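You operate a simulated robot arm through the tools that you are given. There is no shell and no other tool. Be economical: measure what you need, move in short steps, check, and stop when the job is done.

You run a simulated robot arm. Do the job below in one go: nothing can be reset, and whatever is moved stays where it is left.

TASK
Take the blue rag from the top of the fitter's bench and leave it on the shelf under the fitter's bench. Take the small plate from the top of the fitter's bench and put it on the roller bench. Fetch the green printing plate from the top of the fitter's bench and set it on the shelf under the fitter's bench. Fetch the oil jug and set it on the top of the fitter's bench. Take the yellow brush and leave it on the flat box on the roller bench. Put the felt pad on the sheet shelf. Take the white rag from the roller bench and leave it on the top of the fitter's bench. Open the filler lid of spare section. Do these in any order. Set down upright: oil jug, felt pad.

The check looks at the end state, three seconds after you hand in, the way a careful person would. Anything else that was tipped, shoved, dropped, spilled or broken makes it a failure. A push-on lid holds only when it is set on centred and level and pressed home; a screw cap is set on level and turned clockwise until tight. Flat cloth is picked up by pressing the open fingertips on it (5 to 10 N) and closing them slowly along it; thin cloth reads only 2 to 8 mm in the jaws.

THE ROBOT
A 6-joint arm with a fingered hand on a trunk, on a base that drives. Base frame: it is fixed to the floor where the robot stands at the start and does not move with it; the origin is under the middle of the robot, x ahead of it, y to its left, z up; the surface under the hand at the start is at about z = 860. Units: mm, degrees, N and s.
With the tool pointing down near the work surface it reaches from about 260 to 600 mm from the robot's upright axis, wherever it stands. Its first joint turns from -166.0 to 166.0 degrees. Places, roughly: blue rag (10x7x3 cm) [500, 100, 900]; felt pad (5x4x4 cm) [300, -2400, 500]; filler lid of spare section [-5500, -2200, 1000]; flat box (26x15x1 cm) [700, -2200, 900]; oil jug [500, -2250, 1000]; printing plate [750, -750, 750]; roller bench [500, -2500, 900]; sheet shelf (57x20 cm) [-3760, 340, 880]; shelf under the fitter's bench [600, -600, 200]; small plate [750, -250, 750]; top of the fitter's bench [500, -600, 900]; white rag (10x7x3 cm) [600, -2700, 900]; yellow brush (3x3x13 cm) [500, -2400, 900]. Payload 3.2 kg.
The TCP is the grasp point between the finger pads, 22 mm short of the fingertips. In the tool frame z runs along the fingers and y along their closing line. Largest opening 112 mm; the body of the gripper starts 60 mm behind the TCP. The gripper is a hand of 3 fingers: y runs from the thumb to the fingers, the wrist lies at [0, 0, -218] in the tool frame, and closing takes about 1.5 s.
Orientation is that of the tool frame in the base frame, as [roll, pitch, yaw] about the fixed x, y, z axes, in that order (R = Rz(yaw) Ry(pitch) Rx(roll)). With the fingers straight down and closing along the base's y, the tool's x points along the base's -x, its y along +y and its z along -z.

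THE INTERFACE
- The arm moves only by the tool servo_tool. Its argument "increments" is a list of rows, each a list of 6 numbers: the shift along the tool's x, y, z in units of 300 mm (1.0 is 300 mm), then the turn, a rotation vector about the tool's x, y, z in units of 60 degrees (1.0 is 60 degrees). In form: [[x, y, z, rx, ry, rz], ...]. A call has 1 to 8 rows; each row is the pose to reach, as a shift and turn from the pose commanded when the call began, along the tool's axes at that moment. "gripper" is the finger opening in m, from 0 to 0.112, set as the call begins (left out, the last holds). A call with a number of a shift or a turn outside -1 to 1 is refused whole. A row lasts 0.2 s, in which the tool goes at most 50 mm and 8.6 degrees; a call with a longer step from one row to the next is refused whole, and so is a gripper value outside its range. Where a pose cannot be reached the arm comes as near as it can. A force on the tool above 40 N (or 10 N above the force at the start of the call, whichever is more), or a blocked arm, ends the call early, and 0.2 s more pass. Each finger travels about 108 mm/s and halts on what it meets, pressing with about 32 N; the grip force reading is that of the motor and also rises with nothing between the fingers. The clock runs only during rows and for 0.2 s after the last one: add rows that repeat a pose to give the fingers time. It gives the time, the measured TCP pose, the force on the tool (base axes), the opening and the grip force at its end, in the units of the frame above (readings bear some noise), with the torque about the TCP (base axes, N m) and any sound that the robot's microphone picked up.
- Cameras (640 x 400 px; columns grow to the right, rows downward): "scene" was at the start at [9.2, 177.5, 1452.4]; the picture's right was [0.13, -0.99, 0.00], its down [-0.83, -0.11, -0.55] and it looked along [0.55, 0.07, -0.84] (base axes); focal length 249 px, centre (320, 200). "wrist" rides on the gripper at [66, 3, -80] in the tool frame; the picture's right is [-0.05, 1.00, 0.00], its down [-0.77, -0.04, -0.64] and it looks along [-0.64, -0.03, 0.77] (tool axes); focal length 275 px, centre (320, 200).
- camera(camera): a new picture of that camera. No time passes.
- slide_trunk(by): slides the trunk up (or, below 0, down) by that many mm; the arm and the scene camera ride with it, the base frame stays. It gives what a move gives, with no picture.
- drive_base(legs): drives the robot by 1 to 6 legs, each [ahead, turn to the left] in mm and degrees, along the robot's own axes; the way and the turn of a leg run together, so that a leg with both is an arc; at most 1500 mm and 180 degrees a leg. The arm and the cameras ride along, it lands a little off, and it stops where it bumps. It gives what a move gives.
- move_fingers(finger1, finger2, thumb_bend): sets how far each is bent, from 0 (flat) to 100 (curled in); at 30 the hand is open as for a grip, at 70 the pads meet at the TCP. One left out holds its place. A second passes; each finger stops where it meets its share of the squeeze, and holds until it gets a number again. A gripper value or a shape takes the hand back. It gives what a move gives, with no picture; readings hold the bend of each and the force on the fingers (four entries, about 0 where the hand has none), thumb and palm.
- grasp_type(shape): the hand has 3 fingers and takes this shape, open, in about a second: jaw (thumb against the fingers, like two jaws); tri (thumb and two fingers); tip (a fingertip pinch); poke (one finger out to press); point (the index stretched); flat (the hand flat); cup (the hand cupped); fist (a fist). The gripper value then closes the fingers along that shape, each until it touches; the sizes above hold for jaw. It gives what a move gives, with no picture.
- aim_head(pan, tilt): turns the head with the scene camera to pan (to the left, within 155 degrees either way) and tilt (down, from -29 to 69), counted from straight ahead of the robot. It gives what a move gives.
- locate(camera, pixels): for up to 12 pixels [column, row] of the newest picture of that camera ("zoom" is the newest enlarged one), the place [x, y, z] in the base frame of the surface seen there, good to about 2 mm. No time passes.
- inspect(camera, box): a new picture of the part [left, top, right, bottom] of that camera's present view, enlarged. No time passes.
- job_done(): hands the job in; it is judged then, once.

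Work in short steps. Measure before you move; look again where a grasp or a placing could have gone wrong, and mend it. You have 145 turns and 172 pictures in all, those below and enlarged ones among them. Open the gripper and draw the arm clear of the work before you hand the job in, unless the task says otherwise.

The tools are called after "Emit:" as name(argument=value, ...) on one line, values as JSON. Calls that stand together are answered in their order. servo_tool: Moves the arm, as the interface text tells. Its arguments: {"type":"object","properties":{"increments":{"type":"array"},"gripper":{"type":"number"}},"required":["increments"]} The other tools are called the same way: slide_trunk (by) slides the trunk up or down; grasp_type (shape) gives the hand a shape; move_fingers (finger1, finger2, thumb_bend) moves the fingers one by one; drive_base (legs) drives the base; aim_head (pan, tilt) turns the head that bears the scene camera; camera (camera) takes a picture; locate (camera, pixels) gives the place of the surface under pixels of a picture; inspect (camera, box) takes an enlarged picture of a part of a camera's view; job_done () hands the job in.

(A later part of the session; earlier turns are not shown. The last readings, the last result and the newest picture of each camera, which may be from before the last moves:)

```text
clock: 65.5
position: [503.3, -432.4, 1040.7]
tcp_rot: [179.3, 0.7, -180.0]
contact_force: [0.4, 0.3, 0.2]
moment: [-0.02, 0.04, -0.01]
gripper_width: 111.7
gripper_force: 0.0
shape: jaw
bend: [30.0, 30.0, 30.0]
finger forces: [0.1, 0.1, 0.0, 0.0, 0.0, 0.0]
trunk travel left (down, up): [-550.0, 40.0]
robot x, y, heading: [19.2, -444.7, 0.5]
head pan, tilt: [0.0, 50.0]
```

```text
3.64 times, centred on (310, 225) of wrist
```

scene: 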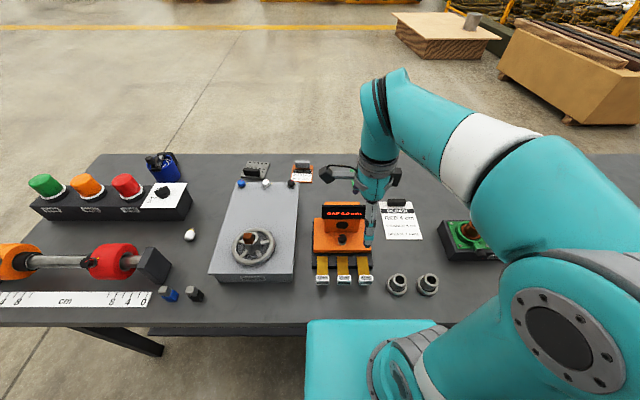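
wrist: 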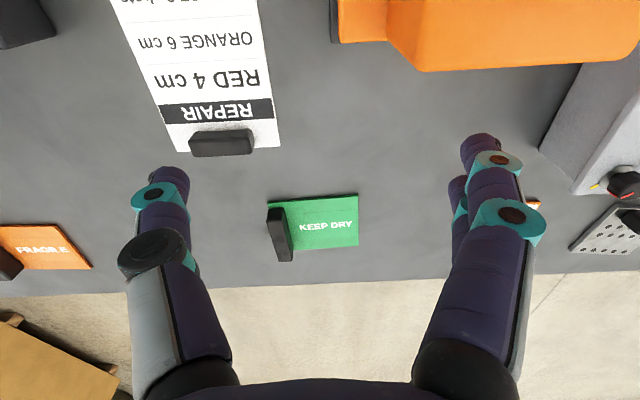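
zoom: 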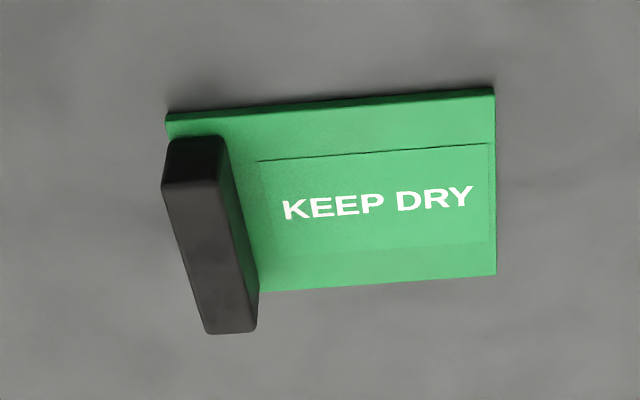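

The back-row plates sit beyond comfortable reach from here, but the far side of the bench is open floor. I retract the hand and drive round the left end to the back.

Emit:
servo_tool(increments=[[0, 0, -0.15, 0, 0, 0], [0.05, 0, -0.3, 0, 0, 0], [0.2, 0, -0.3, 0, 0, 0], [0.35, 0, -0.3, 0, 0, 0], [0.5, 0, -0.3, 0, 0, 0], [0.57, 0, -0.3, 0, 0, 0]])

Emit:
drive_base(legs=[[-350, 0], [0, 90], [1450, 0], [0, -90]])

Emit:
aim_head(pan=0, tilt=30)

Emit:
camera(camera="scene")

```text
clock: 66.9
position: [331.7, -433.0, 1130.9]
tcp_rot: [179.4, 0.8, -180.0]
contact_force: [-0.1, 0.3, 0.1]
moment: [-0.04, 0.01, -0.01]
gripper_width: 112.1
gripper_force: 0.0
shape: jaw
bend: [30.0, 30.0, 30.0]
finger forces: [0.0, 0.0, 0.1, 0.1, 0.0, 0.0]
trunk travel left (down, up): [-550.0, 40.0]
robot x, y, heading: [16.1, -445.7, 0.7]
head pan, tilt: [0.0, 50.0]
```

```text
clock: 83.5
position: [1.2, 981.9, 1130.1]
tcp_rot: [179.3, 0.8, 178.0]
contact_force: [0.1, -0.1, -0.3]
moment: [0.04, -0.02, 0.01]
gripper_width: 112.0
gripper_force: 0.0
shape: jaw
bend: [30.0, 30.0, 30.0]
finger forces: [0.0, 0.1, 0.1, 0.0, 0.1, 0.1]
trunk travel left (down, up): [-550.0, 40.0]
robot x, y, heading: [-313.2, 983.3, -1.4]
head pan, tilt: [0.0, 50.0]
```

```text
clock: 84.3
position: [1.4, 982.6, 1129.6]
tcp_rot: [179.3, 0.8, 177.9]
contact_force: [0.6, 0.4, -0.4]
moment: [0.02, -0.01, 0.05]
gripper_width: 112.0
gripper_force: 0.1
shape: jaw
bend: [30.0, 30.0, 30.0]
finger forces: [0.0, 0.0, 0.1, 0.0, 0.0, 0.0]
trunk travel left (down, up): [-550.0, 40.0]
robot x, y, heading: [-314.1, 981.4, -1.5]
head pan, tilt: [0.0, 30.0]
```

```text
141 pictures are left
```

scene: 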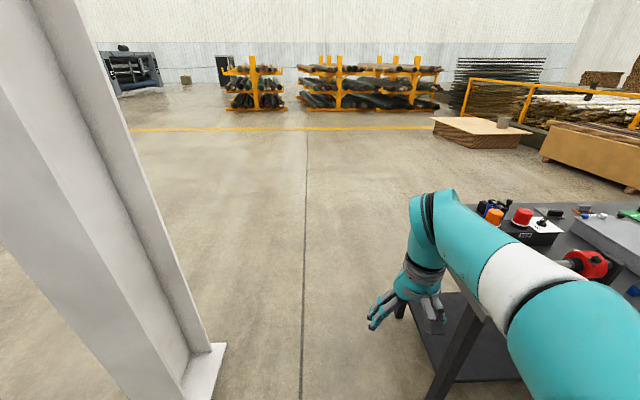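

The way past the bench end is clear. I drive on to the back of the bench.

Emit:
drive_base(legs=[[0, 3], [780, 0], [780, 0], [0, -91.6], [1465, 0], [0, -90]])

Emit:
aim_head(pan=0, tilt=40)

Emit:
camera(camera="scene")

```text
clock: 107.4
position: [897.1, -418.8, 1130.8]
tcp_rot: [179.3, 0.9, -1.8]
contact_force: [-0.8, -0.3, 0.2]
moment: [0.0, 0.03, -0.02]
gripper_width: 111.9
gripper_force: 0.0
shape: jaw
bend: [30.0, 30.0, 30.0]
finger forces: [0.0, 0.0, 0.0, 0.1, 0.0, 0.0]
trunk travel left (down, up): [-550.0, 40.0]
robot x, y, heading: [1214.8, -421.0, 178.9]
head pan, tilt: [0.0, 30.0]
```

```text
clock: 108.2
position: [896.2, -419.3, 1129.6]
tcp_rot: [179.4, 0.8, -1.8]
contact_force: [-0.6, -0.2, 0.1]
moment: [-0.02, -0.03, 0.01]
gripper_width: 112.2
gripper_force: 0.1
shape: jaw
bend: [30.0, 30.0, 30.0]
finger forces: [0.0, 0.1, 0.0, 0.1, 0.1, 0.0]
trunk travel left (down, up): [-550.0, 40.0]
robot x, y, heading: [1213.4, -416.9, 178.6]
head pan, tilt: [0.0, 40.0]
```

```text
140 pictures are left
```

scene: 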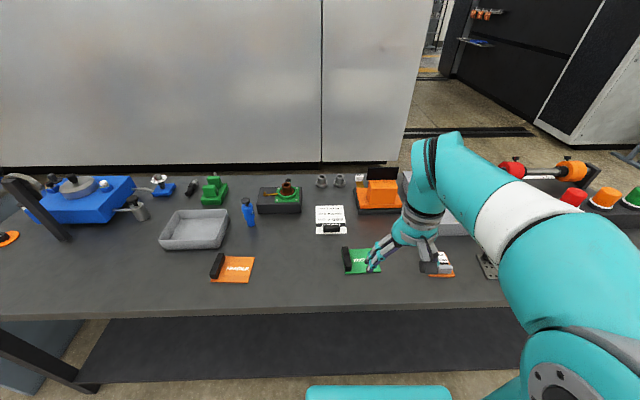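

All plates are reachable from here. I move over the green plate's handle at (692,-487) and align to its slight turn.

Emit:
servo_tool(increments=[[-0.13, 0.05, 0, 0, 0, -0.03], [-0.26, 0.1, 0, 0, 0, -0.06], [-0.4, 0.15, 0.05, 0, 0, -0.09], [-0.53, 0.2, 0.15, 0, 0, -0.09], [-0.65, 0.248, 0.25, 0, 0, -0.09], [-0.676, 0.248, 0.38, 0, 0, -0.09], [-0.676, 0.248, 0.46, 0, 0, -0.09], [-0.676, 0.248, 0.46, 0, 0, -0.09]])

Emit:
camera(camera="wrist")

```text
refused: row 4 steps farther than a row can; nothing moved
```

```text
139 pictures are left
```

wrist: 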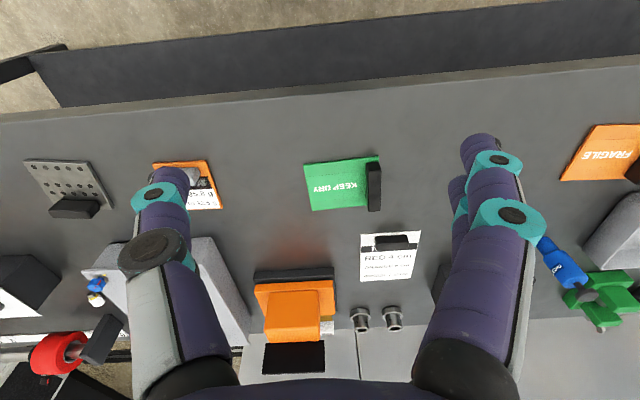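

A step was too long; I resend with smaller ones.

Emit:
servo_tool(increments=[[-0.13, 0.05, 0, 0, 0, -0.03], [-0.26, 0.1, 0.03, 0, 0, -0.06], [-0.39, 0.15, 0.08, 0, 0, -0.09], [-0.5, 0.2, 0.15, 0, 0, -0.09], [-0.6, 0.248, 0.23, 0, 0, -0.09], [-0.676, 0.248, 0.34, 0, 0, -0.09], [-0.676, 0.248, 0.46, 0, 0, -0.09], [-0.676, 0.248, 0.46, 0, 0, -0.09]])

Emit:
camera(camera="wrist")

```text
clock: 110.0
position: [691.2, -489.0, 994.0]
tcp_rot: [179.4, 0.9, 3.6]
contact_force: [0.6, -0.2, 0.1]
moment: [0.01, 0.0, -0.01]
gripper_width: 112.1
gripper_force: 0.0
shape: jaw
bend: [30.0, 30.0, 30.0]
finger forces: [0.0, 0.0, 0.0, 0.0, 0.1, 0.0]
trunk travel left (down, up): [-550.0, 40.0]
robot x, y, heading: [1211.9, -421.7, 179.1]
head pan, tilt: [0.0, 40.0]
```

```text
138 pictures are left
```

wrist: 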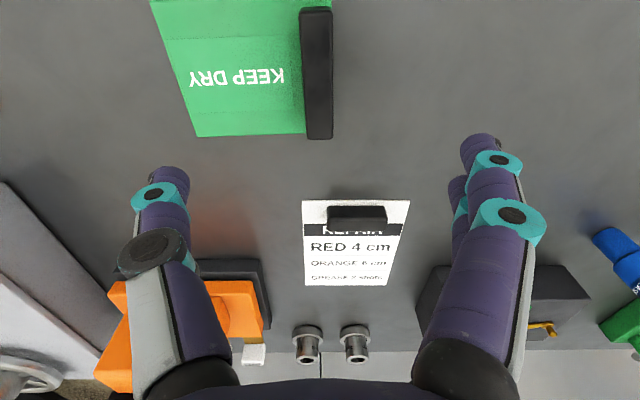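

The handle spans (316,10)–(319,138); I locate it.

Emit:
locate(camera="wrist", pixels=[[316, 30], [318, 110], [304, 70], [330, 70], [320, 137], [250, 136], [160, 40], [195, 130]])

```text
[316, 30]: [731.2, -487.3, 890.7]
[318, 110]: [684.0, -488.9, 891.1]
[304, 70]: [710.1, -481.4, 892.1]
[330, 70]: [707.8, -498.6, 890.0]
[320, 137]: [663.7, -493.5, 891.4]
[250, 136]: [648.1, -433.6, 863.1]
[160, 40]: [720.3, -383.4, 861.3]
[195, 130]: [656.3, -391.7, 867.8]
```

Handle centre (704,-489), top 891. I descend to TCP z≈892 and close.

Emit:
servo_tool(increments=[[0.04, 0.003, 0.1, 0, 0, 0], [0.04, 0.003, 0.2, 0, 0, 0], [0.04, 0.003, 0.29, 0, 0, 0], [0.04, 0.003, 0.34, 0, 0, 0], [0.04, 0.003, 0.34, 0, 0, 0]])

Emit:
servo_tool(increments=[[0, 0, 0, 0, 0, 0], [0, 0, 0, 0, 0, 0], [0, 0, 0, 0, 0, 0], [0, 0, 0, 0, 0, 0], [0, 0, 0, 0, 0, 0], [0, 0, 0, 0, 0, 0], [0, 0, 0, 0, 0, 0], [0, 0, 0, 0, 0, 0]], gripper=0.005)

Emit:
camera(camera="wrist")

```text
clock: 111.2
position: [702.4, -488.4, 893.4]
tcp_rot: [179.4, 1.0, 3.6]
contact_force: [-0.3, 0.5, 0.4]
moment: [0.0, -0.03, -0.01]
gripper_width: 112.0
gripper_force: 0.0
shape: jaw
bend: [30.0, 30.0, 30.0]
finger forces: [0.0, 0.1, 0.0, 0.0, 0.0, 0.0]
trunk travel left (down, up): [-550.0, 40.0]
robot x, y, heading: [1210.5, -417.9, 178.5]
head pan, tilt: [0.0, 40.0]
```

```text
clock: 113.0
position: [702.2, -490.7, 892.9]
tcp_rot: [179.4, 0.9, 3.6]
contact_force: [0.3, 0.4, 0.7]
moment: [0.01, -0.04, -0.01]
gripper_width: 14.5
gripper_force: 32.0
shape: jaw
bend: [73.0, 73.0, 70.0]
finger forces: [14.3, 14.4, 0.1, 0.0, 28.6, 0.1]
trunk travel left (down, up): [-550.0, 40.0]
robot x, y, heading: [1212.7, -420.3, 179.0]
head pan, tilt: [0.0, 40.0]
```

```text
137 pictures are left
```

wrist: 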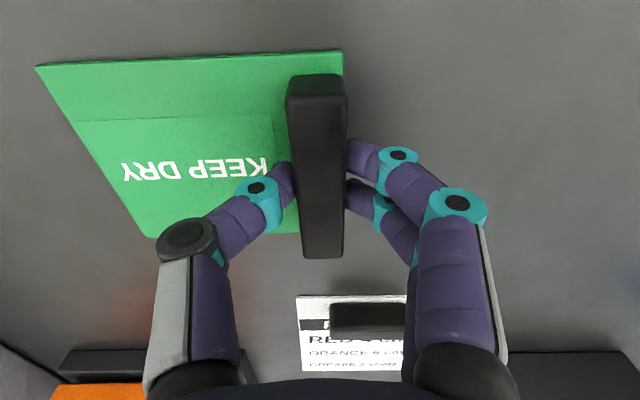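

Held (14.5 mm, 29 N). I lift it and retract clear of the bench's back edge.

Emit:
servo_tool(increments=[[0, 0, -0.08, 0, 0, 0], [0, 0, -0.2, 0, 0, 0], [0, 0, -0.35, 0, 0, 0], [0, 0, -0.5, 0, 0, 0], [0, 0, -0.65, 0, 0, 0], [0.1, 0, -0.75, 0, 0, 0], [0.25, 0, -0.75, 0, 0, 0], [0.4, 0, -0.75, 0, 0, 0]])

Emit:
servo_tool(increments=[[0.15, 0, 0, 0, 0, 0], [0.26, 0, 0, 0, 0, 0], [0.26, 0, 0, 0, 0, 0]])

Emit:
camera(camera="wrist")

Emit:
camera(camera="scene")

```text
clock: 114.8
position: [823.7, -475.9, 1116.6]
tcp_rot: [179.2, 0.9, 3.6]
contact_force: [-0.3, 0.0, -0.1]
moment: [-0.01, -0.03, -0.01]
gripper_width: 14.7
gripper_force: 32.1
shape: jaw
bend: [73.0, 73.0, 70.0]
finger forces: [14.4, 14.4, 0.0, 0.0, 28.7, 0.0]
trunk travel left (down, up): [-550.0, 40.0]
robot x, y, heading: [1209.4, -417.5, 178.8]
head pan, tilt: [0.0, 40.0]
```

```text
clock: 115.6
position: [903.3, -474.3, 1116.7]
tcp_rot: [179.4, 0.7, 3.7]
contact_force: [0.1, 0.6, -0.2]
moment: [-0.02, -0.01, -0.01]
gripper_width: 14.6
gripper_force: 31.5
shape: jaw
bend: [73.0, 73.0, 70.0]
finger forces: [14.4, 14.3, 0.0, 0.0, 28.7, 0.1]
trunk travel left (down, up): [-550.0, 40.0]
robot x, y, heading: [1211.5, -418.8, 178.7]
head pan, tilt: [0.0, 40.0]
```

```text
136 pictures are left
```

wrist: 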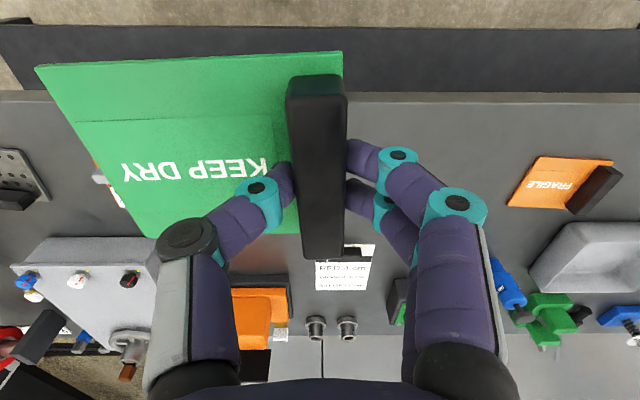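

```text
135 pictures are left
```

scene: 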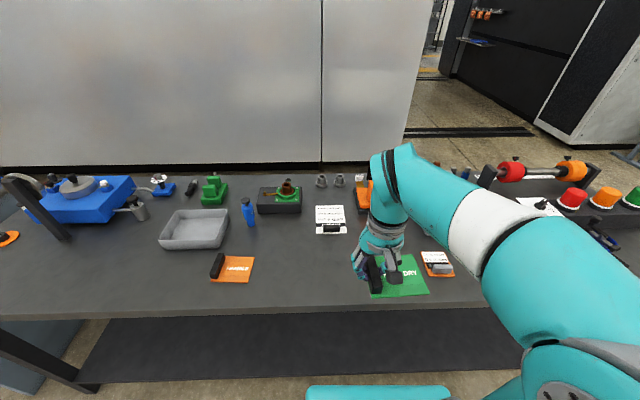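

Level and steady. I lower the trunk fully, then the hand to z≈275.

Emit:
slide_trunk(by=-400)

Emit:
slide_trunk(by=-150)

Emit:
servo_tool(increments=[[0, 0, 0.13, 0, 0, 0], [0, 0, 0.27, 0, 0, 0], [0, 0, 0.41, 0, 0, 0], [0, 0, 0.55, 0, 0, 0], [0, 0, 0.69, 0, 0, 0], [0, 0, 0.83, 0, 0, 0], [0, 0, 0.96, 0, 0, 0]])

Emit:
aim_head(pan=0, tilt=42)

Emit:
camera(camera="scene")

```text
clock: 119.4
position: [903.1, -475.0, 716.7]
tcp_rot: [179.3, 0.9, 3.7]
contact_force: [-0.4, -0.6, 0.5]
moment: [-0.02, -0.01, 0.01]
gripper_width: 14.7
gripper_force: 32.3
shape: jaw
bend: [73.0, 73.0, 70.0]
finger forces: [14.4, 14.4, 0.1, 0.0, 28.8, 0.0]
trunk travel left (down, up): [-150.0, 440.0]
robot x, y, heading: [1209.5, -417.6, 178.8]
head pan, tilt: [0.0, 40.0]
```

```text
clock: 121.1
position: [904.4, -473.7, 567.1]
tcp_rot: [179.3, 1.0, 3.6]
contact_force: [-0.5, 0.0, 0.2]
moment: [-0.02, 0.01, -0.01]
gripper_width: 14.4
gripper_force: 31.9
shape: jaw
bend: [73.0, 73.0, 70.0]
finger forces: [14.4, 14.1, 0.0, 0.1, 28.7, 0.0]
trunk travel left (down, up): [0.0, 590.0]
robot x, y, heading: [1211.0, -418.8, 178.9]
head pan, tilt: [0.0, 40.0]
```

```text
clock: 122.7
position: [898.0, -478.0, 276.7]
tcp_rot: [179.4, 1.0, 3.7]
contact_force: [-0.2, -0.8, -0.9]
moment: [-0.03, 0.01, 0.0]
gripper_width: 14.6
gripper_force: 31.8
shape: jaw
bend: [73.0, 73.0, 70.0]
finger forces: [14.3, 14.3, 0.0, 0.1, 28.8, 0.1]
trunk travel left (down, up): [0.0, 590.0]
robot x, y, heading: [1210.6, -418.7, 178.7]
head pan, tilt: [0.0, 40.0]
```

```text
clock: 123.4
position: [897.5, -477.4, 277.1]
tcp_rot: [179.4, 0.8, 3.5]
contact_force: [-1.1, 0.0, -0.5]
moment: [-0.01, 0.01, -0.01]
gripper_width: 14.4
gripper_force: 31.9
shape: jaw
bend: [73.0, 73.0, 70.0]
finger forces: [14.4, 14.3, 0.0, 0.1, 28.7, 0.1]
trunk travel left (down, up): [0.0, 590.0]
robot x, y, heading: [1212.1, -418.0, 178.5]
head pan, tilt: [0.0, 42.0]
```

```text
134 pictures are left
```

scene: 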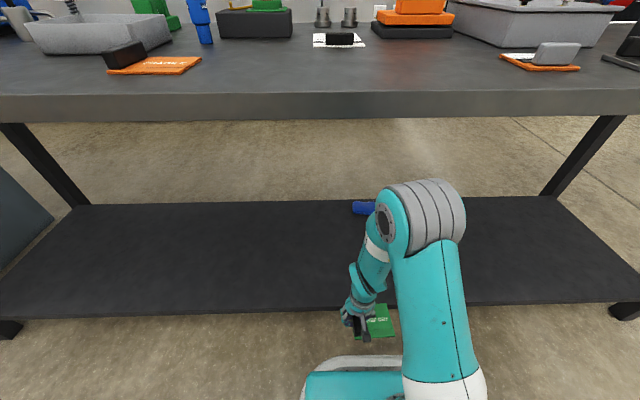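

I extend 230 mm under the bench (x≈668), well short of the rag, then lower to the shelf.

Emit:
servo_tool(increments=[[-0.15, 0, 0, 0, 0, 0], [-0.3, 0, 0, 0, 0, 0], [-0.45, 0, 0, 0, 0, 0], [-0.6, 0, 0, 0, 0, 0], [-0.75, 0, 0, 0, 0, 0], [-0.77, 0, 0.03, 0, 0, 0], [-0.77, 0, 0.09, 0, 0, 0], [-0.77, 0, 0.12, 0, 0, 0]])

Emit:
camera(camera="wrist")

```text
clock: 125.2
position: [667.3, -492.5, 245.5]
tcp_rot: [179.4, 0.9, 3.6]
contact_force: [-0.6, -0.2, -0.8]
moment: [-0.02, 0.02, 0.02]
gripper_width: 14.6
gripper_force: 31.8
shape: jaw
bend: [73.0, 73.0, 70.0]
finger forces: [14.4, 14.2, 0.0, 0.0, 28.7, 0.0]
trunk travel left (down, up): [0.0, 590.0]
robot x, y, heading: [1209.6, -419.0, 178.7]
head pan, tilt: [0.0, 42.0]
```

```text
133 pictures are left
```

wrist: 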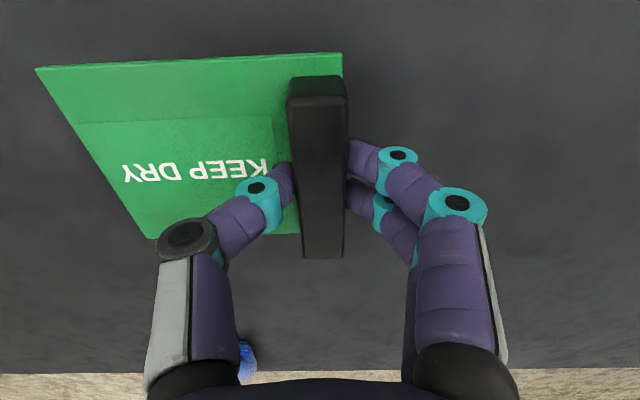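

I lower 21 mm more to touch and check the force.

Emit:
servo_tool(increments=[[0, 0, 0.03, 0, 0, 0], [0, 0, 0.055, 0, 0, 0], [0, 0, 0.07, 0, 0, 0], [0, 0, 0.07, 0, 0, 0]])

```text
clock: 126.2
position: [665.9, -492.7, 225.0]
tcp_rot: [179.2, 0.9, 3.6]
contact_force: [-0.8, -0.5, -1.0]
moment: [-0.02, 0.01, 0.05]
gripper_width: 14.6
gripper_force: 31.6
shape: jaw
bend: [73.0, 73.0, 70.0]
finger forces: [14.4, 14.3, 0.0, 0.0, 28.7, 0.0]
trunk travel left (down, up): [0.0, 590.0]
robot x, y, heading: [1210.7, -418.5, 178.9]
head pan, tilt: [0.0, 42.0]
```

No contact yet at z 225; a few mm more in fine steps.

Emit:
servo_tool(increments=[[0, 0, 0.005, 0, 0, 0], [0, 0, 0.01, 0, 0, 0], [0, 0, 0.012, 0, 0, 0]])

Emit:
servo_tool(increments=[[0, 0, 0, 0, 0, 0], [0, 0, 0, 0, 0, 0], [0, 0, 0, 0, 0, 0], [0, 0, 0, 0, 0, 0], [0, 0, 0, 0, 0, 0], [0, 0, -0.05, 0, 0, 0], [0, 0, -0.15, 0, 0, 0], [0, 0, -0.25, 0, 0, 0]], gripper=0.08)

Emit:
camera(camera="wrist")

```text
clock: 127.0
position: [666.8, -492.1, 222.3]
tcp_rot: [179.3, 1.1, 3.6]
contact_force: [1.0, 3.2, 8.9]
moment: [0.05, -0.06, -0.02]
gripper_width: 14.9
gripper_force: 31.7
shape: jaw
bend: [73.0, 73.0, 70.0]
finger forces: [15.1, 14.8, 0.1, 0.0, 32.7, 0.0]
trunk travel left (down, up): [0.0, 590.0]
robot x, y, heading: [1209.9, -421.6, 178.8]
head pan, tilt: [0.0, 42.0]
```

```text
clock: 128.8
position: [667.1, -492.2, 296.4]
tcp_rot: [179.3, 0.9, 3.6]
contact_force: [-0.4, -0.1, -0.3]
moment: [-0.02, 0.02, 0.0]
gripper_width: 79.7
gripper_force: 0.1
shape: jaw
bend: [66.0, 66.0, 63.0]
finger forces: [0.0, 0.0, 0.0, 0.0, 0.1, 0.0]
trunk travel left (down, up): [0.0, 590.0]
robot x, y, heading: [1210.8, -418.8, 178.8]
head pan, tilt: [0.0, 42.0]
```

```text
132 pictures are left
```

wrist: 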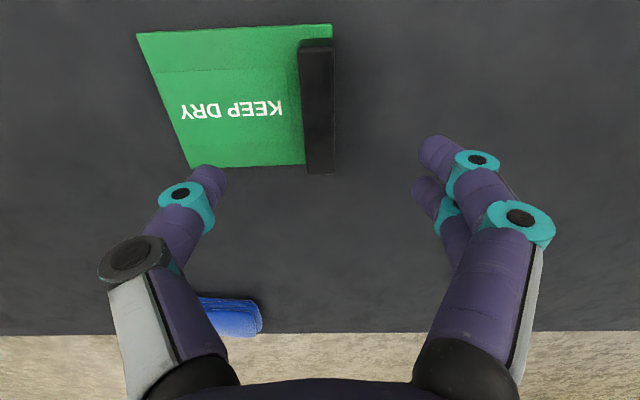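

The green plate is set down. I retract, raise the arm and trunk for the small plate.

Emit:
servo_tool(increments=[[0.15, 0, 0, 0, 0, 0], [0.3, 0, 0, 0, 0, 0], [0.45, 0, 0, 0, 0, 0], [0.6, 0, 0, 0, 0, 0], [0.75, 0, 0, 0, 0, 0], [0.78, 0, 0, 0, 0, 0]], gripper=0.112)

Emit:
servo_tool(increments=[[0, 0, -0.15, 0, 0, 0], [0, 0, -0.3, 0, 0, 0], [0, 0, -0.45, 0, 0, 0], [0, 0, -0.6, 0, 0, 0], [0, 0, -0.75, 0, 0, 0], [0, 0, -0.9, 0, 0, 0]])

Emit:
slide_trunk(by=400)

Emit:
slide_trunk(by=150)

Emit:
aim_head(pan=-20, tilt=50)

Emit:
inspect(camera="scene", box=[240, 160, 480, 310])

```text
clock: 130.2
position: [900.9, -478.3, 291.5]
tcp_rot: [179.3, 0.8, 3.6]
contact_force: [-1.5, 0.1, 0.0]
moment: [0.01, -0.01, -0.03]
gripper_width: 111.9
gripper_force: 0.0
shape: jaw
bend: [30.0, 30.0, 30.0]
finger forces: [0.0, 0.0, 0.1, 0.0, 0.0, 0.1]
trunk travel left (down, up): [0.0, 590.0]
robot x, y, heading: [1213.7, -419.4, 179.0]
head pan, tilt: [0.0, 42.0]
```

```text
clock: 131.6
position: [904.0, -472.4, 560.6]
tcp_rot: [179.4, 0.8, 3.7]
contact_force: [-0.4, 0.0, 0.6]
moment: [0.02, -0.02, 0.02]
gripper_width: 112.1
gripper_force: 0.1
shape: jaw
bend: [30.0, 30.0, 30.0]
finger forces: [0.0, 0.0, 0.0, 0.0, 0.0, 0.0]
trunk travel left (down, up): [0.0, 590.0]
robot x, y, heading: [1209.9, -420.4, 178.7]
head pan, tilt: [0.0, 42.0]
```

```text
clock: 135.4
position: [902.8, -474.0, 960.0]
tcp_rot: [179.5, 0.9, 3.6]
contact_force: [0.7, -0.9, 0.3]
moment: [0.03, -0.01, -0.02]
gripper_width: 111.8
gripper_force: 0.0
shape: jaw
bend: [30.0, 30.0, 30.0]
finger forces: [0.0, 0.0, 0.0, 0.0, 0.1, 0.0]
trunk travel left (down, up): [-400.0, 190.0]
robot x, y, heading: [1214.5, -417.8, 178.9]
head pan, tilt: [0.0, 42.0]
```

```text
clock: 137.1
position: [903.6, -473.3, 1110.2]
tcp_rot: [179.4, 0.9, 3.6]
contact_force: [0.6, -0.6, -0.6]
moment: [-0.02, -0.01, 0.0]
gripper_width: 112.0
gripper_force: 0.1
shape: jaw
bend: [30.0, 30.0, 30.0]
finger forces: [0.0, 0.1, 0.0, 0.0, 0.0, 0.0]
trunk travel left (down, up): [-550.0, 40.0]
robot x, y, heading: [1217.0, -420.9, 178.9]
head pan, tilt: [0.0, 42.0]
```

```text
clock: 138.0
position: [904.5, -473.0, 1110.0]
tcp_rot: [179.5, 0.8, 3.5]
contact_force: [0.2, 0.0, -0.6]
moment: [0.01, -0.02, 0.01]
gripper_width: 111.8
gripper_force: 0.0
shape: jaw
bend: [30.0, 30.0, 30.0]
finger forces: [0.0, 0.1, 0.0, 0.0, 0.0, 0.0]
trunk travel left (down, up): [-550.0, 40.0]
robot x, y, heading: [1209.5, -417.4, 178.8]
head pan, tilt: [-20.0, 50.0]
```

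```text
2.67 times, centred on (360, 235) of scene
```

zoom: 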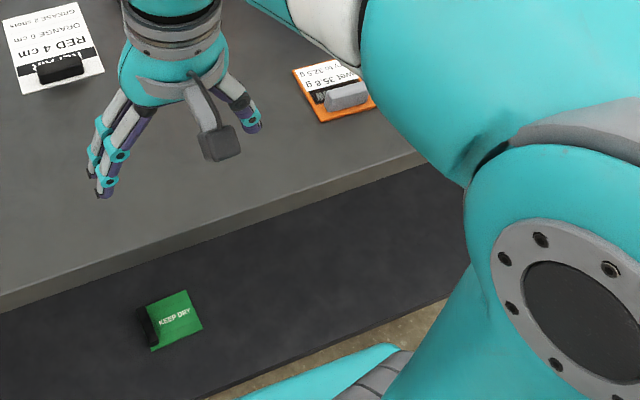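

I swing over the "STACK LOW" plate at about (739,-212), turning the hand to close along x.

Emit:
servo_tool(increments=[[-0.062, -0.113, 0, 0, 0, 0.125], [-0.123, -0.226, 0, 0, 0, 0.25], [-0.185, -0.339, 0, 0, 0, 0.375], [-0.247, -0.452, 0, 0, 0, 0.5], [-0.309, -0.564, 0, 0, 0, 0.625], [-0.37, -0.677, 0, 0, 0, 0.75], [-0.432, -0.79, 0, 0, 0, 0.875], [-0.494, -0.903, 0, 0, 0, 1.0]])

Emit:
servo_tool(increments=[[0, 0, 0.08, 0, 0, 0.125], [0, 0, 0.16, 0, 0, 0.25], [0, 0, 0.24, 0, 0, 0.375], [0, 0, 0.32, 0, 0, 0.5], [0, 0, 0.32, 0, 0, 0.56], [0, 0, 0.32, 0, 0, 0.56]])

Emit:
camera(camera="wrist")

```text
clock: 139.8
position: [736.3, -212.5, 1109.7]
tcp_rot: [178.9, -0.2, -56.6]
contact_force: [0.0, 0.3, -0.1]
moment: [0.01, 0.0, -0.03]
gripper_width: 111.7
gripper_force: 0.2
shape: jaw
bend: [30.0, 30.0, 30.0]
finger forces: [0.0, 0.1, 0.1, 0.0, 0.0, 0.0]
trunk travel left (down, up): [-550.0, 40.0]
robot x, y, heading: [1210.9, -418.4, 178.8]
head pan, tilt: [-20.0, 50.0]
```

```text
clock: 141.2
position: [737.6, -212.3, 1013.9]
tcp_rot: [179.2, -0.7, -90.0]
contact_force: [0.6, -0.2, 0.5]
moment: [-0.05, 0.01, -0.04]
gripper_width: 112.0
gripper_force: 0.0
shape: jaw
bend: [30.0, 30.0, 30.0]
finger forces: [0.1, 0.0, 0.2, 0.1, 0.0, 0.0]
trunk travel left (down, up): [-550.0, 40.0]
robot x, y, heading: [1211.2, -418.2, 179.1]
head pan, tilt: [-20.0, 50.0]
```

```text
130 pictures are left
```

wrist: 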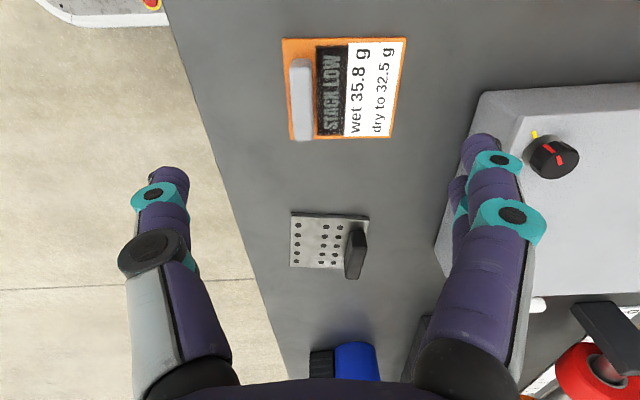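

I measure both this plate and the perforated one.

Emit:
locate(camera="wrist", pixels=[[285, 41], [405, 41], [392, 137], [291, 137], [301, 75], [301, 130], [293, 213], [368, 217], [348, 270], [293, 266], [358, 235], [350, 268]])

```text
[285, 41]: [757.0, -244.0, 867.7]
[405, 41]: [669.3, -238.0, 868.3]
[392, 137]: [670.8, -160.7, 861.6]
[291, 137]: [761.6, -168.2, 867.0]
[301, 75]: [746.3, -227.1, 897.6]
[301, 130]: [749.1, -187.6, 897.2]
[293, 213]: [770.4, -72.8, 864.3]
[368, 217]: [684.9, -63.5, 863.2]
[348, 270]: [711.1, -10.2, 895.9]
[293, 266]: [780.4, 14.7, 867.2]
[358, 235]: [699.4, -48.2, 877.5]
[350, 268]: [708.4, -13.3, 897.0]
```

"STACK LOW" is 90×77 mm, the smallest. Its handle is centred at about (747.5,-207), top 897. I descend and close on it.

Emit:
servo_tool(increments=[[-0.017, -0.033, 0.1, 0, 0, 0.057], [-0.017, -0.033, 0.2, 0, 0, 0.057], [-0.017, -0.033, 0.3, 0, 0, 0.057], [-0.017, -0.033, 0.37, 0, 0, 0.057], [-0.017, -0.033, 0.393, 0, 0, 0.057], [-0.017, -0.033, 0.393, 0, 0, 0.057]])

Emit:
servo_tool(increments=[[0, 0, 0, 0, 0, 0], [0, 0, 0, 0, 0, 0], [0, 0, 0, 0, 0, 0], [0, 0, 0, 0, 0, 0], [0, 0, 0, 0, 0, 0], [0, 0, 0, 0, 0, 0], [0, 0, 0, 0, 0, 0], [0, 0, 0, 0, 0, 0]], gripper=0.005)

Emit:
camera(camera="wrist")

```text
clock: 142.6
position: [745.6, -212.1, 895.8]
tcp_rot: [179.1, -0.7, -93.4]
contact_force: [0.4, 0.6, -0.7]
moment: [0.01, -0.02, -0.04]
gripper_width: 112.0
gripper_force: 0.1
shape: jaw
bend: [30.0, 30.0, 30.0]
finger forces: [0.1, 0.0, 0.1, 0.0, 0.1, 0.1]
trunk travel left (down, up): [-550.0, 40.0]
robot x, y, heading: [1207.0, -418.4, 178.7]
head pan, tilt: [-20.0, 50.0]
```

```text
clock: 144.4
position: [744.2, -211.7, 896.1]
tcp_rot: [179.2, -0.7, -93.4]
contact_force: [0.2, -0.3, 0.1]
moment: [0.04, 0.04, 0.01]
gripper_width: 9.3
gripper_force: 31.9
shape: jaw
bend: [72.0, 72.0, 70.0]
finger forces: [14.5, 14.6, 0.0, 0.1, 29.0, 0.0]
trunk travel left (down, up): [-550.0, 40.0]
robot x, y, heading: [1213.8, -417.9, 178.9]
head pan, tilt: [-20.0, 50.0]
```

```text
129 pictures are left
```

wrist: 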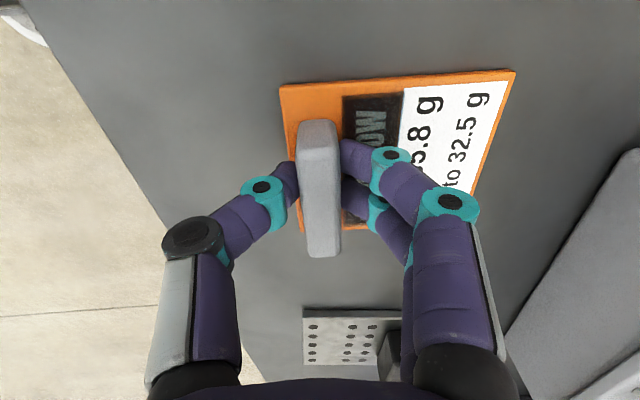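

Gripped (9.3 mm, 29 N). I lift, retract, and start the way back round to the front aisle.

Emit:
servo_tool(increments=[[0, 0, -0.08, 0, 0, 0], [0, 0, -0.2, 0, 0, 0], [0, 0, -0.35, 0, 0, 0], [0, 0, -0.5, 0, 0, 0], [0, 0, -0.65, 0, 0, 0], [0, -0.1, -0.72, 0, 0, 0], [0.1, -0.2, -0.72, 0, 0, 0], [0.2, -0.3, -0.72, 0, 0, 0]])

Emit:
servo_tool(increments=[[0.1, -0.1, 0, 0, 0, 0], [0.2, -0.2, 0, 0, 0, 0], [0.2, -0.2, 0, 0, 0, 0]])

Emit:
drive_base(legs=[[0, -88.8], [1450, 0], [0, 90], [780, 0], [780, 0], [0, 90]])

Emit:
aim_head(pan=0, tilt=25)

Emit:
camera(camera="scene")

```text
clock: 146.2
position: [835.6, -271.7, 1114.3]
tcp_rot: [179.3, -0.7, -93.4]
contact_force: [0.6, -0.9, 0.0]
moment: [0.0, -0.03, 0.02]
gripper_width: 9.5
gripper_force: 32.3
shape: jaw
bend: [72.0, 72.0, 70.0]
finger forces: [15.0, 14.5, 0.1, 0.0, 29.4, 0.0]
trunk travel left (down, up): [-550.0, 40.0]
robot x, y, heading: [1209.9, -420.4, 179.1]
head pan, tilt: [-20.0, 50.0]
```

```text
clock: 147.0
position: [892.2, -338.2, 1109.6]
tcp_rot: [179.2, -0.8, -93.4]
contact_force: [-0.6, 0.3, -0.7]
moment: [0.01, 0.0, 0.03]
gripper_width: 9.3
gripper_force: 32.3
shape: jaw
bend: [72.0, 72.0, 70.0]
finger forces: [14.9, 14.5, 0.1, 0.0, 29.3, 0.0]
trunk travel left (down, up): [-550.0, 40.0]
robot x, y, heading: [1215.4, -416.7, 179.0]
head pan, tilt: [-20.0, 50.0]
```

```text
clock: 173.2
position: [-419.2, 786.3, 1109.9]
tcp_rot: [179.1, -0.7, -4.8]
contact_force: [0.3, -0.2, -1.7]
moment: [0.02, -0.02, 0.0]
gripper_width: 9.1
gripper_force: 32.1
shape: jaw
bend: [72.0, 72.0, 70.0]
finger forces: [14.3, 14.3, 0.0, 0.0, 28.6, 0.1]
trunk travel left (down, up): [-550.0, 40.0]
robot x, y, heading: [-330.4, 1102.6, -92.7]
head pan, tilt: [-20.0, 50.0]
```

```text
clock: 174.1
position: [-417.8, 787.1, 1108.8]
tcp_rot: [179.2, -0.7, -5.0]
contact_force: [-0.2, -0.5, -0.6]
moment: [-0.01, -0.03, -0.01]
gripper_width: 9.2
gripper_force: 31.7
shape: jaw
bend: [72.0, 72.0, 70.0]
finger forces: [14.3, 14.4, 0.0, 0.0, 28.6, 0.1]
trunk travel left (down, up): [-550.0, 40.0]
robot x, y, heading: [-331.7, 1105.3, -92.7]
head pan, tilt: [0.0, 25.0]
```

```text
128 pictures are left
```

scene: 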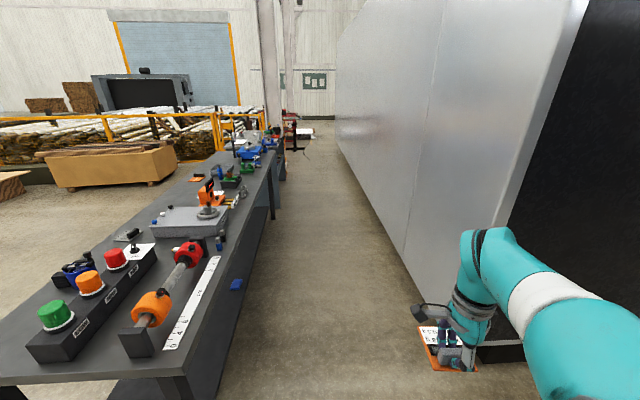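

Aisle is clear. I drive along to the roller bench and look at it.

Emit:
drive_base(legs=[[0, 2.9], [1200, 0], [1200, 0], [950, 0]])

Emit:
aim_head(pan=75, tilt=45)

Emit:
camera(camera="scene")

```text
clock: 191.0
position: [-273.8, -2595.4, 1109.0]
tcp_rot: [179.2, -0.8, 1.6]
contact_force: [-0.6, 0.3, -0.9]
moment: [0.01, 0.0, -0.02]
gripper_width: 9.0
gripper_force: 31.7
shape: jaw
bend: [72.0, 72.0, 70.0]
finger forces: [14.5, 14.3, 0.0, 0.0, 28.6, 0.0]
trunk travel left (down, up): [-550.0, 40.0]
robot x, y, heading: [-222.4, -2270.4, -86.3]
head pan, tilt: [0.0, 25.0]
```

```text
clock: 192.4
position: [-273.7, -2594.2, 1109.4]
tcp_rot: [179.2, -0.7, 1.6]
contact_force: [0.0, 0.6, -0.6]
moment: [0.03, -0.04, -0.01]
gripper_width: 9.0
gripper_force: 31.9
shape: jaw
bend: [72.0, 72.0, 70.0]
finger forces: [14.3, 14.3, 0.0, 0.0, 28.5, 0.0]
trunk travel left (down, up): [-550.0, 40.0]
robot x, y, heading: [-220.1, -2269.5, -86.3]
head pan, tilt: [75.0, 45.0]
```

```text
127 pictures are left
```

scene: 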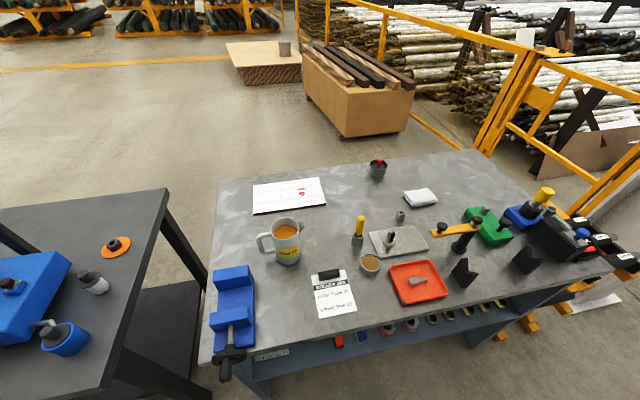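

The roller bench shows the flat box (290,193), mug-like jug (285,240), yellow brush (358,230), white rag (420,197). I zoom and locate.

Emit:
inspect(camera="scene", box=[190, 150, 450, 350])

Emit:
locate(camera="scene", pixels=[[290, 193], [254, 188], [323, 179], [325, 205], [254, 213], [287, 240], [358, 230], [420, 197], [336, 295], [360, 315], [465, 305], [205, 360]])

Emit:
inspect(camera="scene", box=[200, 290, 480, 400])

```text
2.00 times, centred on (320, 250) of scene
```

zoom: 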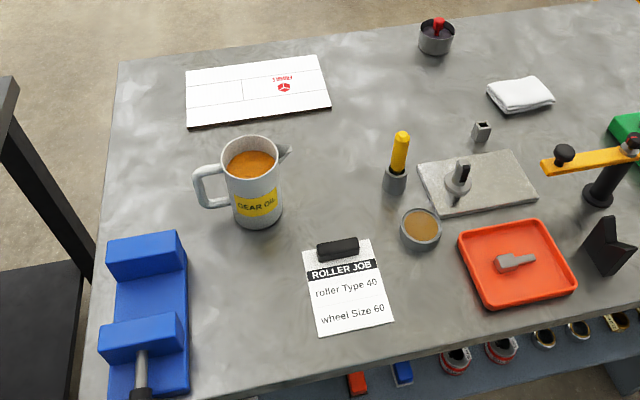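

```text
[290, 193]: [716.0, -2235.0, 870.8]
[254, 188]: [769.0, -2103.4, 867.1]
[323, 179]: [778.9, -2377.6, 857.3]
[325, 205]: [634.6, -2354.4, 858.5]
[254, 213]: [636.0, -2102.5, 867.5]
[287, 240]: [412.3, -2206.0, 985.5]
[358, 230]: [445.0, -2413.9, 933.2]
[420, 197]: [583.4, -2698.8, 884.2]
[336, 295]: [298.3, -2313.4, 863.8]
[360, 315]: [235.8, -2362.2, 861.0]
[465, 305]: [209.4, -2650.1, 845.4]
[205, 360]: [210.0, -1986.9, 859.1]
```

```text
2.29 times, centred on (340, 345) of scene
```

zoom: 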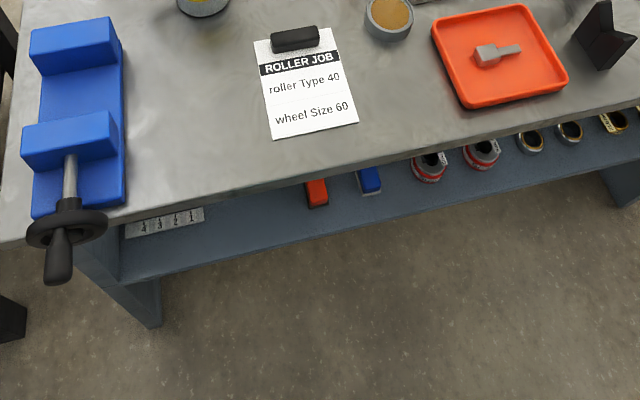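

Two felt-like pads (red, blue) lie on the roller bench's lower shelf. First I place the small plate at the free front spot near (290,-2190): turn to face the bench and come closer.

Emit:
drive_base(legs=[[0, 86.3], [175, 0]])

Emit:
camera(camera="wrist")

```text
clock: 197.7
position: [279.1, -2328.8, 1109.4]
tcp_rot: [179.3, -0.7, 89.6]
contact_force: [-0.4, -1.0, -0.7]
moment: [-0.01, 0.02, 0.03]
gripper_width: 8.8
gripper_force: 32.1
shape: jaw
bend: [72.0, 72.0, 70.0]
finger forces: [14.3, 14.2, 0.0, 0.0, 28.5, 0.1]
trunk travel left (down, up): [-550.0, 40.0]
robot x, y, heading: [-46.9, -2263.1, 1.8]
head pan, tilt: [75.0, 45.0]
```

```text
124 pictures are left
```

wrist: 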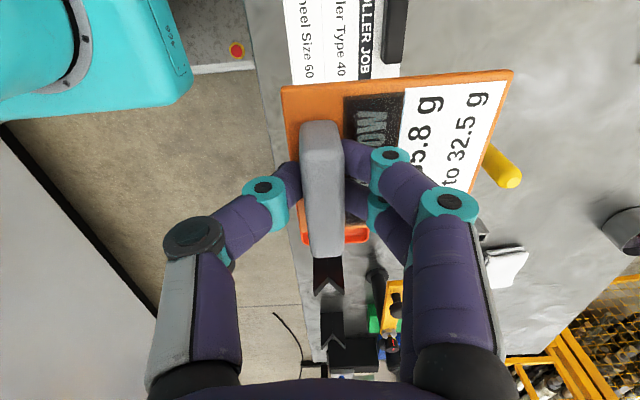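

I shift 145 mm left to y≈-2185 and lower to z≈920.

Emit:
servo_tool(increments=[[0.12, -0.02, 0, 0, 0, 0], [0.24, -0.05, 0, 0, 0, 0], [0.36, -0.05, 0.05, 0, 0, 0], [0.47, -0.05, 0.15, 0, 0, 0], [0.485, -0.05, 0.3, 0, 0, 0], [0.485, -0.05, 0.45, 0, 0, 0], [0.485, -0.05, 0.58, 0, 0, 0], [0.485, -0.05, 0.63, 0, 0, 0]])

Emit:
camera(camera="wrist")

Emit:
aim_head(pan=0, tilt=55)

Emit:
camera(camera="scene")

```text
clock: 199.4
position: [268.0, -2181.1, 922.1]
tcp_rot: [179.1, -0.8, 89.5]
contact_force: [-0.6, 0.2, -1.4]
moment: [-0.02, -0.01, 0.0]
gripper_width: 8.9
gripper_force: 31.8
shape: jaw
bend: [72.0, 72.0, 70.0]
finger forces: [14.5, 14.3, 0.0, 0.0, 28.8, 0.0]
trunk travel left (down, up): [-550.0, 40.0]
robot x, y, heading: [-46.2, -2261.0, 1.6]
head pan, tilt: [75.0, 45.0]
```

```text
123 pictures are left
```

wrist: 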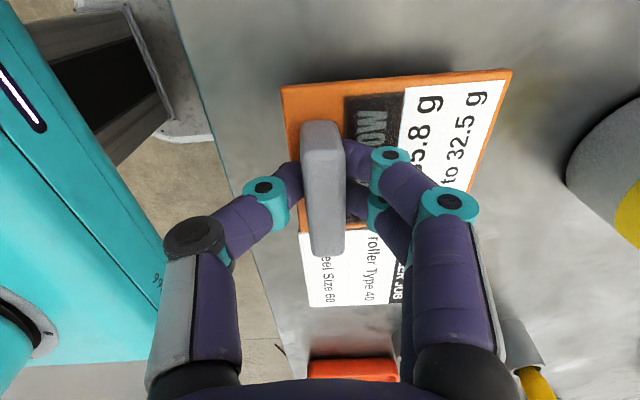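

```text
clock: 200.9
position: [268.3, -2179.0, 922.1]
tcp_rot: [179.2, -0.6, 89.5]
contact_force: [-0.2, -0.8, -0.7]
moment: [0.01, 0.03, 0.0]
gripper_width: 9.0
gripper_force: 32.3
shape: jaw
bend: [72.0, 72.0, 70.0]
finger forces: [14.6, 14.3, 0.0, 0.1, 28.8, 0.0]
trunk travel left (down, up): [-550.0, 40.0]
robot x, y, heading: [-48.1, -2265.2, 1.6]
head pan, tilt: [0.0, 55.0]
```

```text
122 pictures are left
```

scene: 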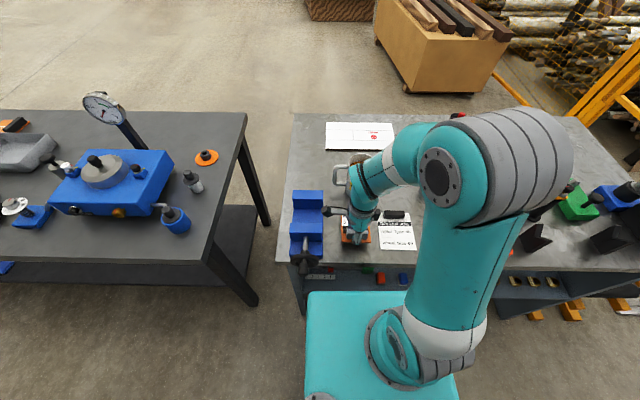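

Clear spot. I lower in fine steps to touch.

Emit:
servo_tool(increments=[[0.03, 0, 0.04, 0, 0, 0], [0.03, 0, 0.07, 0, 0, 0], [0.03, 0, 0.08, 0, 0, 0], [0.03, 0, 0.084, 0, 0, 0], [0.03, 0, 0.087, 0, 0, 0]])

```text
clock: 202.1
position: [267.4, -2170.2, 895.9]
tcp_rot: [179.2, -0.9, 89.5]
contact_force: [-0.1, -0.1, -0.7]
moment: [-0.02, -0.08, 0.03]
gripper_width: 9.0
gripper_force: 32.1
shape: jaw
bend: [72.0, 72.0, 70.0]
finger forces: [14.3, 15.0, 0.0, 0.0, 29.8, 0.0]
trunk travel left (down, up): [-550.0, 40.0]
robot x, y, heading: [-47.9, -2263.0, 1.7]
head pan, tilt: [0.0, 55.0]
```

Emit:
servo_tool(increments=[[0, 0, 0.004, 0, 0, 0], [0, 0, 0.008, 0, 0, 0], [0, 0, 0.008, 0, 0, 0]])

Emit:
servo_tool(increments=[[0, 0, 0, 0, 0, 0], [0, 0, 0, 0, 0, 0], [0, 0, 0, 0, 0, 0], [0, 0, 0, 0, 0, 0], [0, 0, 0, 0, 0, 0], [0, 0, -0.1, 0, 0, 0], [0, 0, -0.25, 0, 0, 0], [0, 0, -0.4, 0, 0, 0]], gripper=0.08)

Emit:
camera(camera="wrist")

```text
clock: 202.9
position: [266.8, -2171.5, 895.6]
tcp_rot: [179.2, -0.7, 89.5]
contact_force: [-0.6, 1.0, 0.8]
moment: [-0.01, -0.09, 0.03]
gripper_width: 9.2
gripper_force: 31.7
shape: jaw
bend: [72.0, 72.0, 70.0]
finger forces: [14.5, 15.3, 0.0, 0.0, 30.7, 0.1]
trunk travel left (down, up): [-550.0, 40.0]
robot x, y, heading: [-48.4, -2267.7, 1.5]
head pan, tilt: [0.0, 55.0]
```

```text
clock: 204.7
position: [267.4, -2176.1, 1015.9]
tcp_rot: [179.2, -0.7, 89.4]
contact_force: [0.8, -0.5, -0.1]
moment: [0.01, -0.01, -0.01]
gripper_width: 79.6
gripper_force: 0.0
shape: jaw
bend: [66.0, 66.0, 63.0]
finger forces: [0.0, 0.1, 0.0, 0.0, 0.1, 0.0]
trunk travel left (down, up): [-550.0, 40.0]
robot x, y, heading: [-40.7, -2266.9, 1.7]
head pan, tilt: [0.0, 55.0]
```

```text
121 pictures are left
```

wrist: 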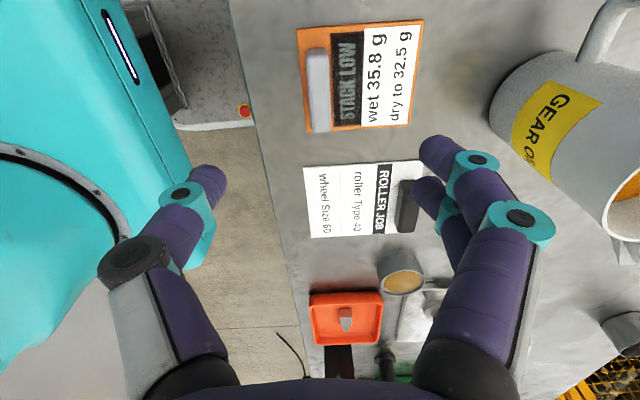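

Small plate is placed. Next the oil jug: I locate its rim, label and handle in this view and zoom.

Emit:
servo_tool(increments=[[0, 0, -0.15, 0, 0, 0], [0, 0, -0.3, 0, 0, 0], [0, 0.15, -0.3, 0, 0, 0], [0, 0.3, -0.3, 0, 0, 0], [0.05, 0.4, -0.3, 0, 0, 0], [0.05, 0.4, -0.3, 0, 0, 0]], gripper=0.112)

Emit:
camera(camera="wrist")

```text
clock: 206.1
position: [386.4, -2158.1, 1106.4]
tcp_rot: [179.2, -0.8, 89.5]
contact_force: [0.0, 0.2, 0.6]
moment: [0.0, -0.01, 0.01]
gripper_width: 112.0
gripper_force: 0.1
shape: jaw
bend: [30.0, 30.0, 30.0]
finger forces: [0.0, 0.0, 0.0, 0.1, 0.0, 0.0]
trunk travel left (down, up): [-550.0, 40.0]
robot x, y, heading: [-44.8, -2266.2, 1.9]
head pan, tilt: [0.0, 55.0]
```

```text
120 pictures are left
```

wrist: 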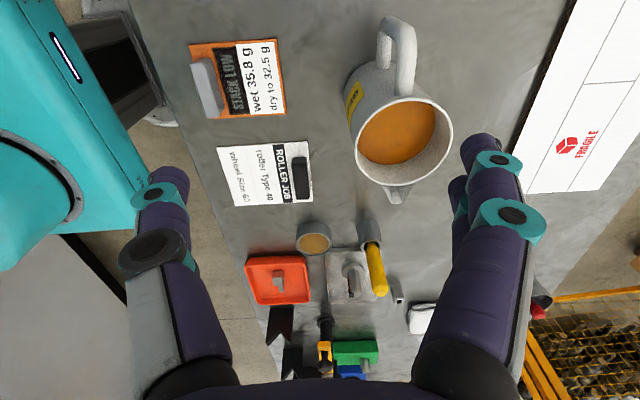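

Emit:
locate(camera="wrist", pixels=[[354, 140], [452, 140], [400, 98], [388, 186], [397, 200], [400, 135], [408, 35], [380, 40], [370, 245], [377, 290], [345, 100], [395, 75]])

Emit:
inspect(camera="wrist", box=[320, 0, 480, 300])

```text
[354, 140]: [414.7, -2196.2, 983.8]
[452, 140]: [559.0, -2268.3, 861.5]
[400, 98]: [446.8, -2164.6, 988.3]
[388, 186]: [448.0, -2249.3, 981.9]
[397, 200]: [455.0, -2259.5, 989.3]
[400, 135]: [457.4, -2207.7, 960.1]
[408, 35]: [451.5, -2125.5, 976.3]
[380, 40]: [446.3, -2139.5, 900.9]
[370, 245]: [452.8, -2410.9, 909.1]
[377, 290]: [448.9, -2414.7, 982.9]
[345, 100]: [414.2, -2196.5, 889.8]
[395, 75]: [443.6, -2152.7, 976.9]
```

```text
1.33 times, centred on (400, 150) of wrist
```

zoom: 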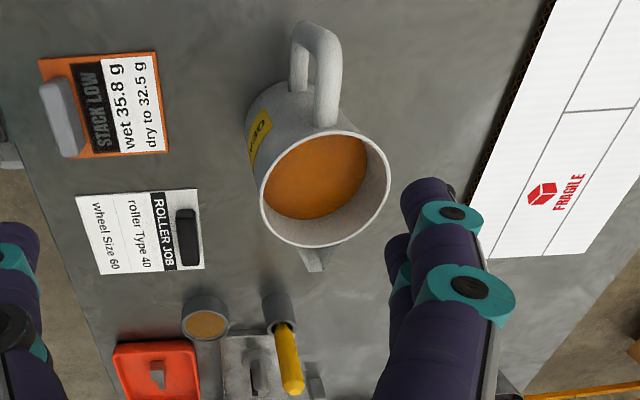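

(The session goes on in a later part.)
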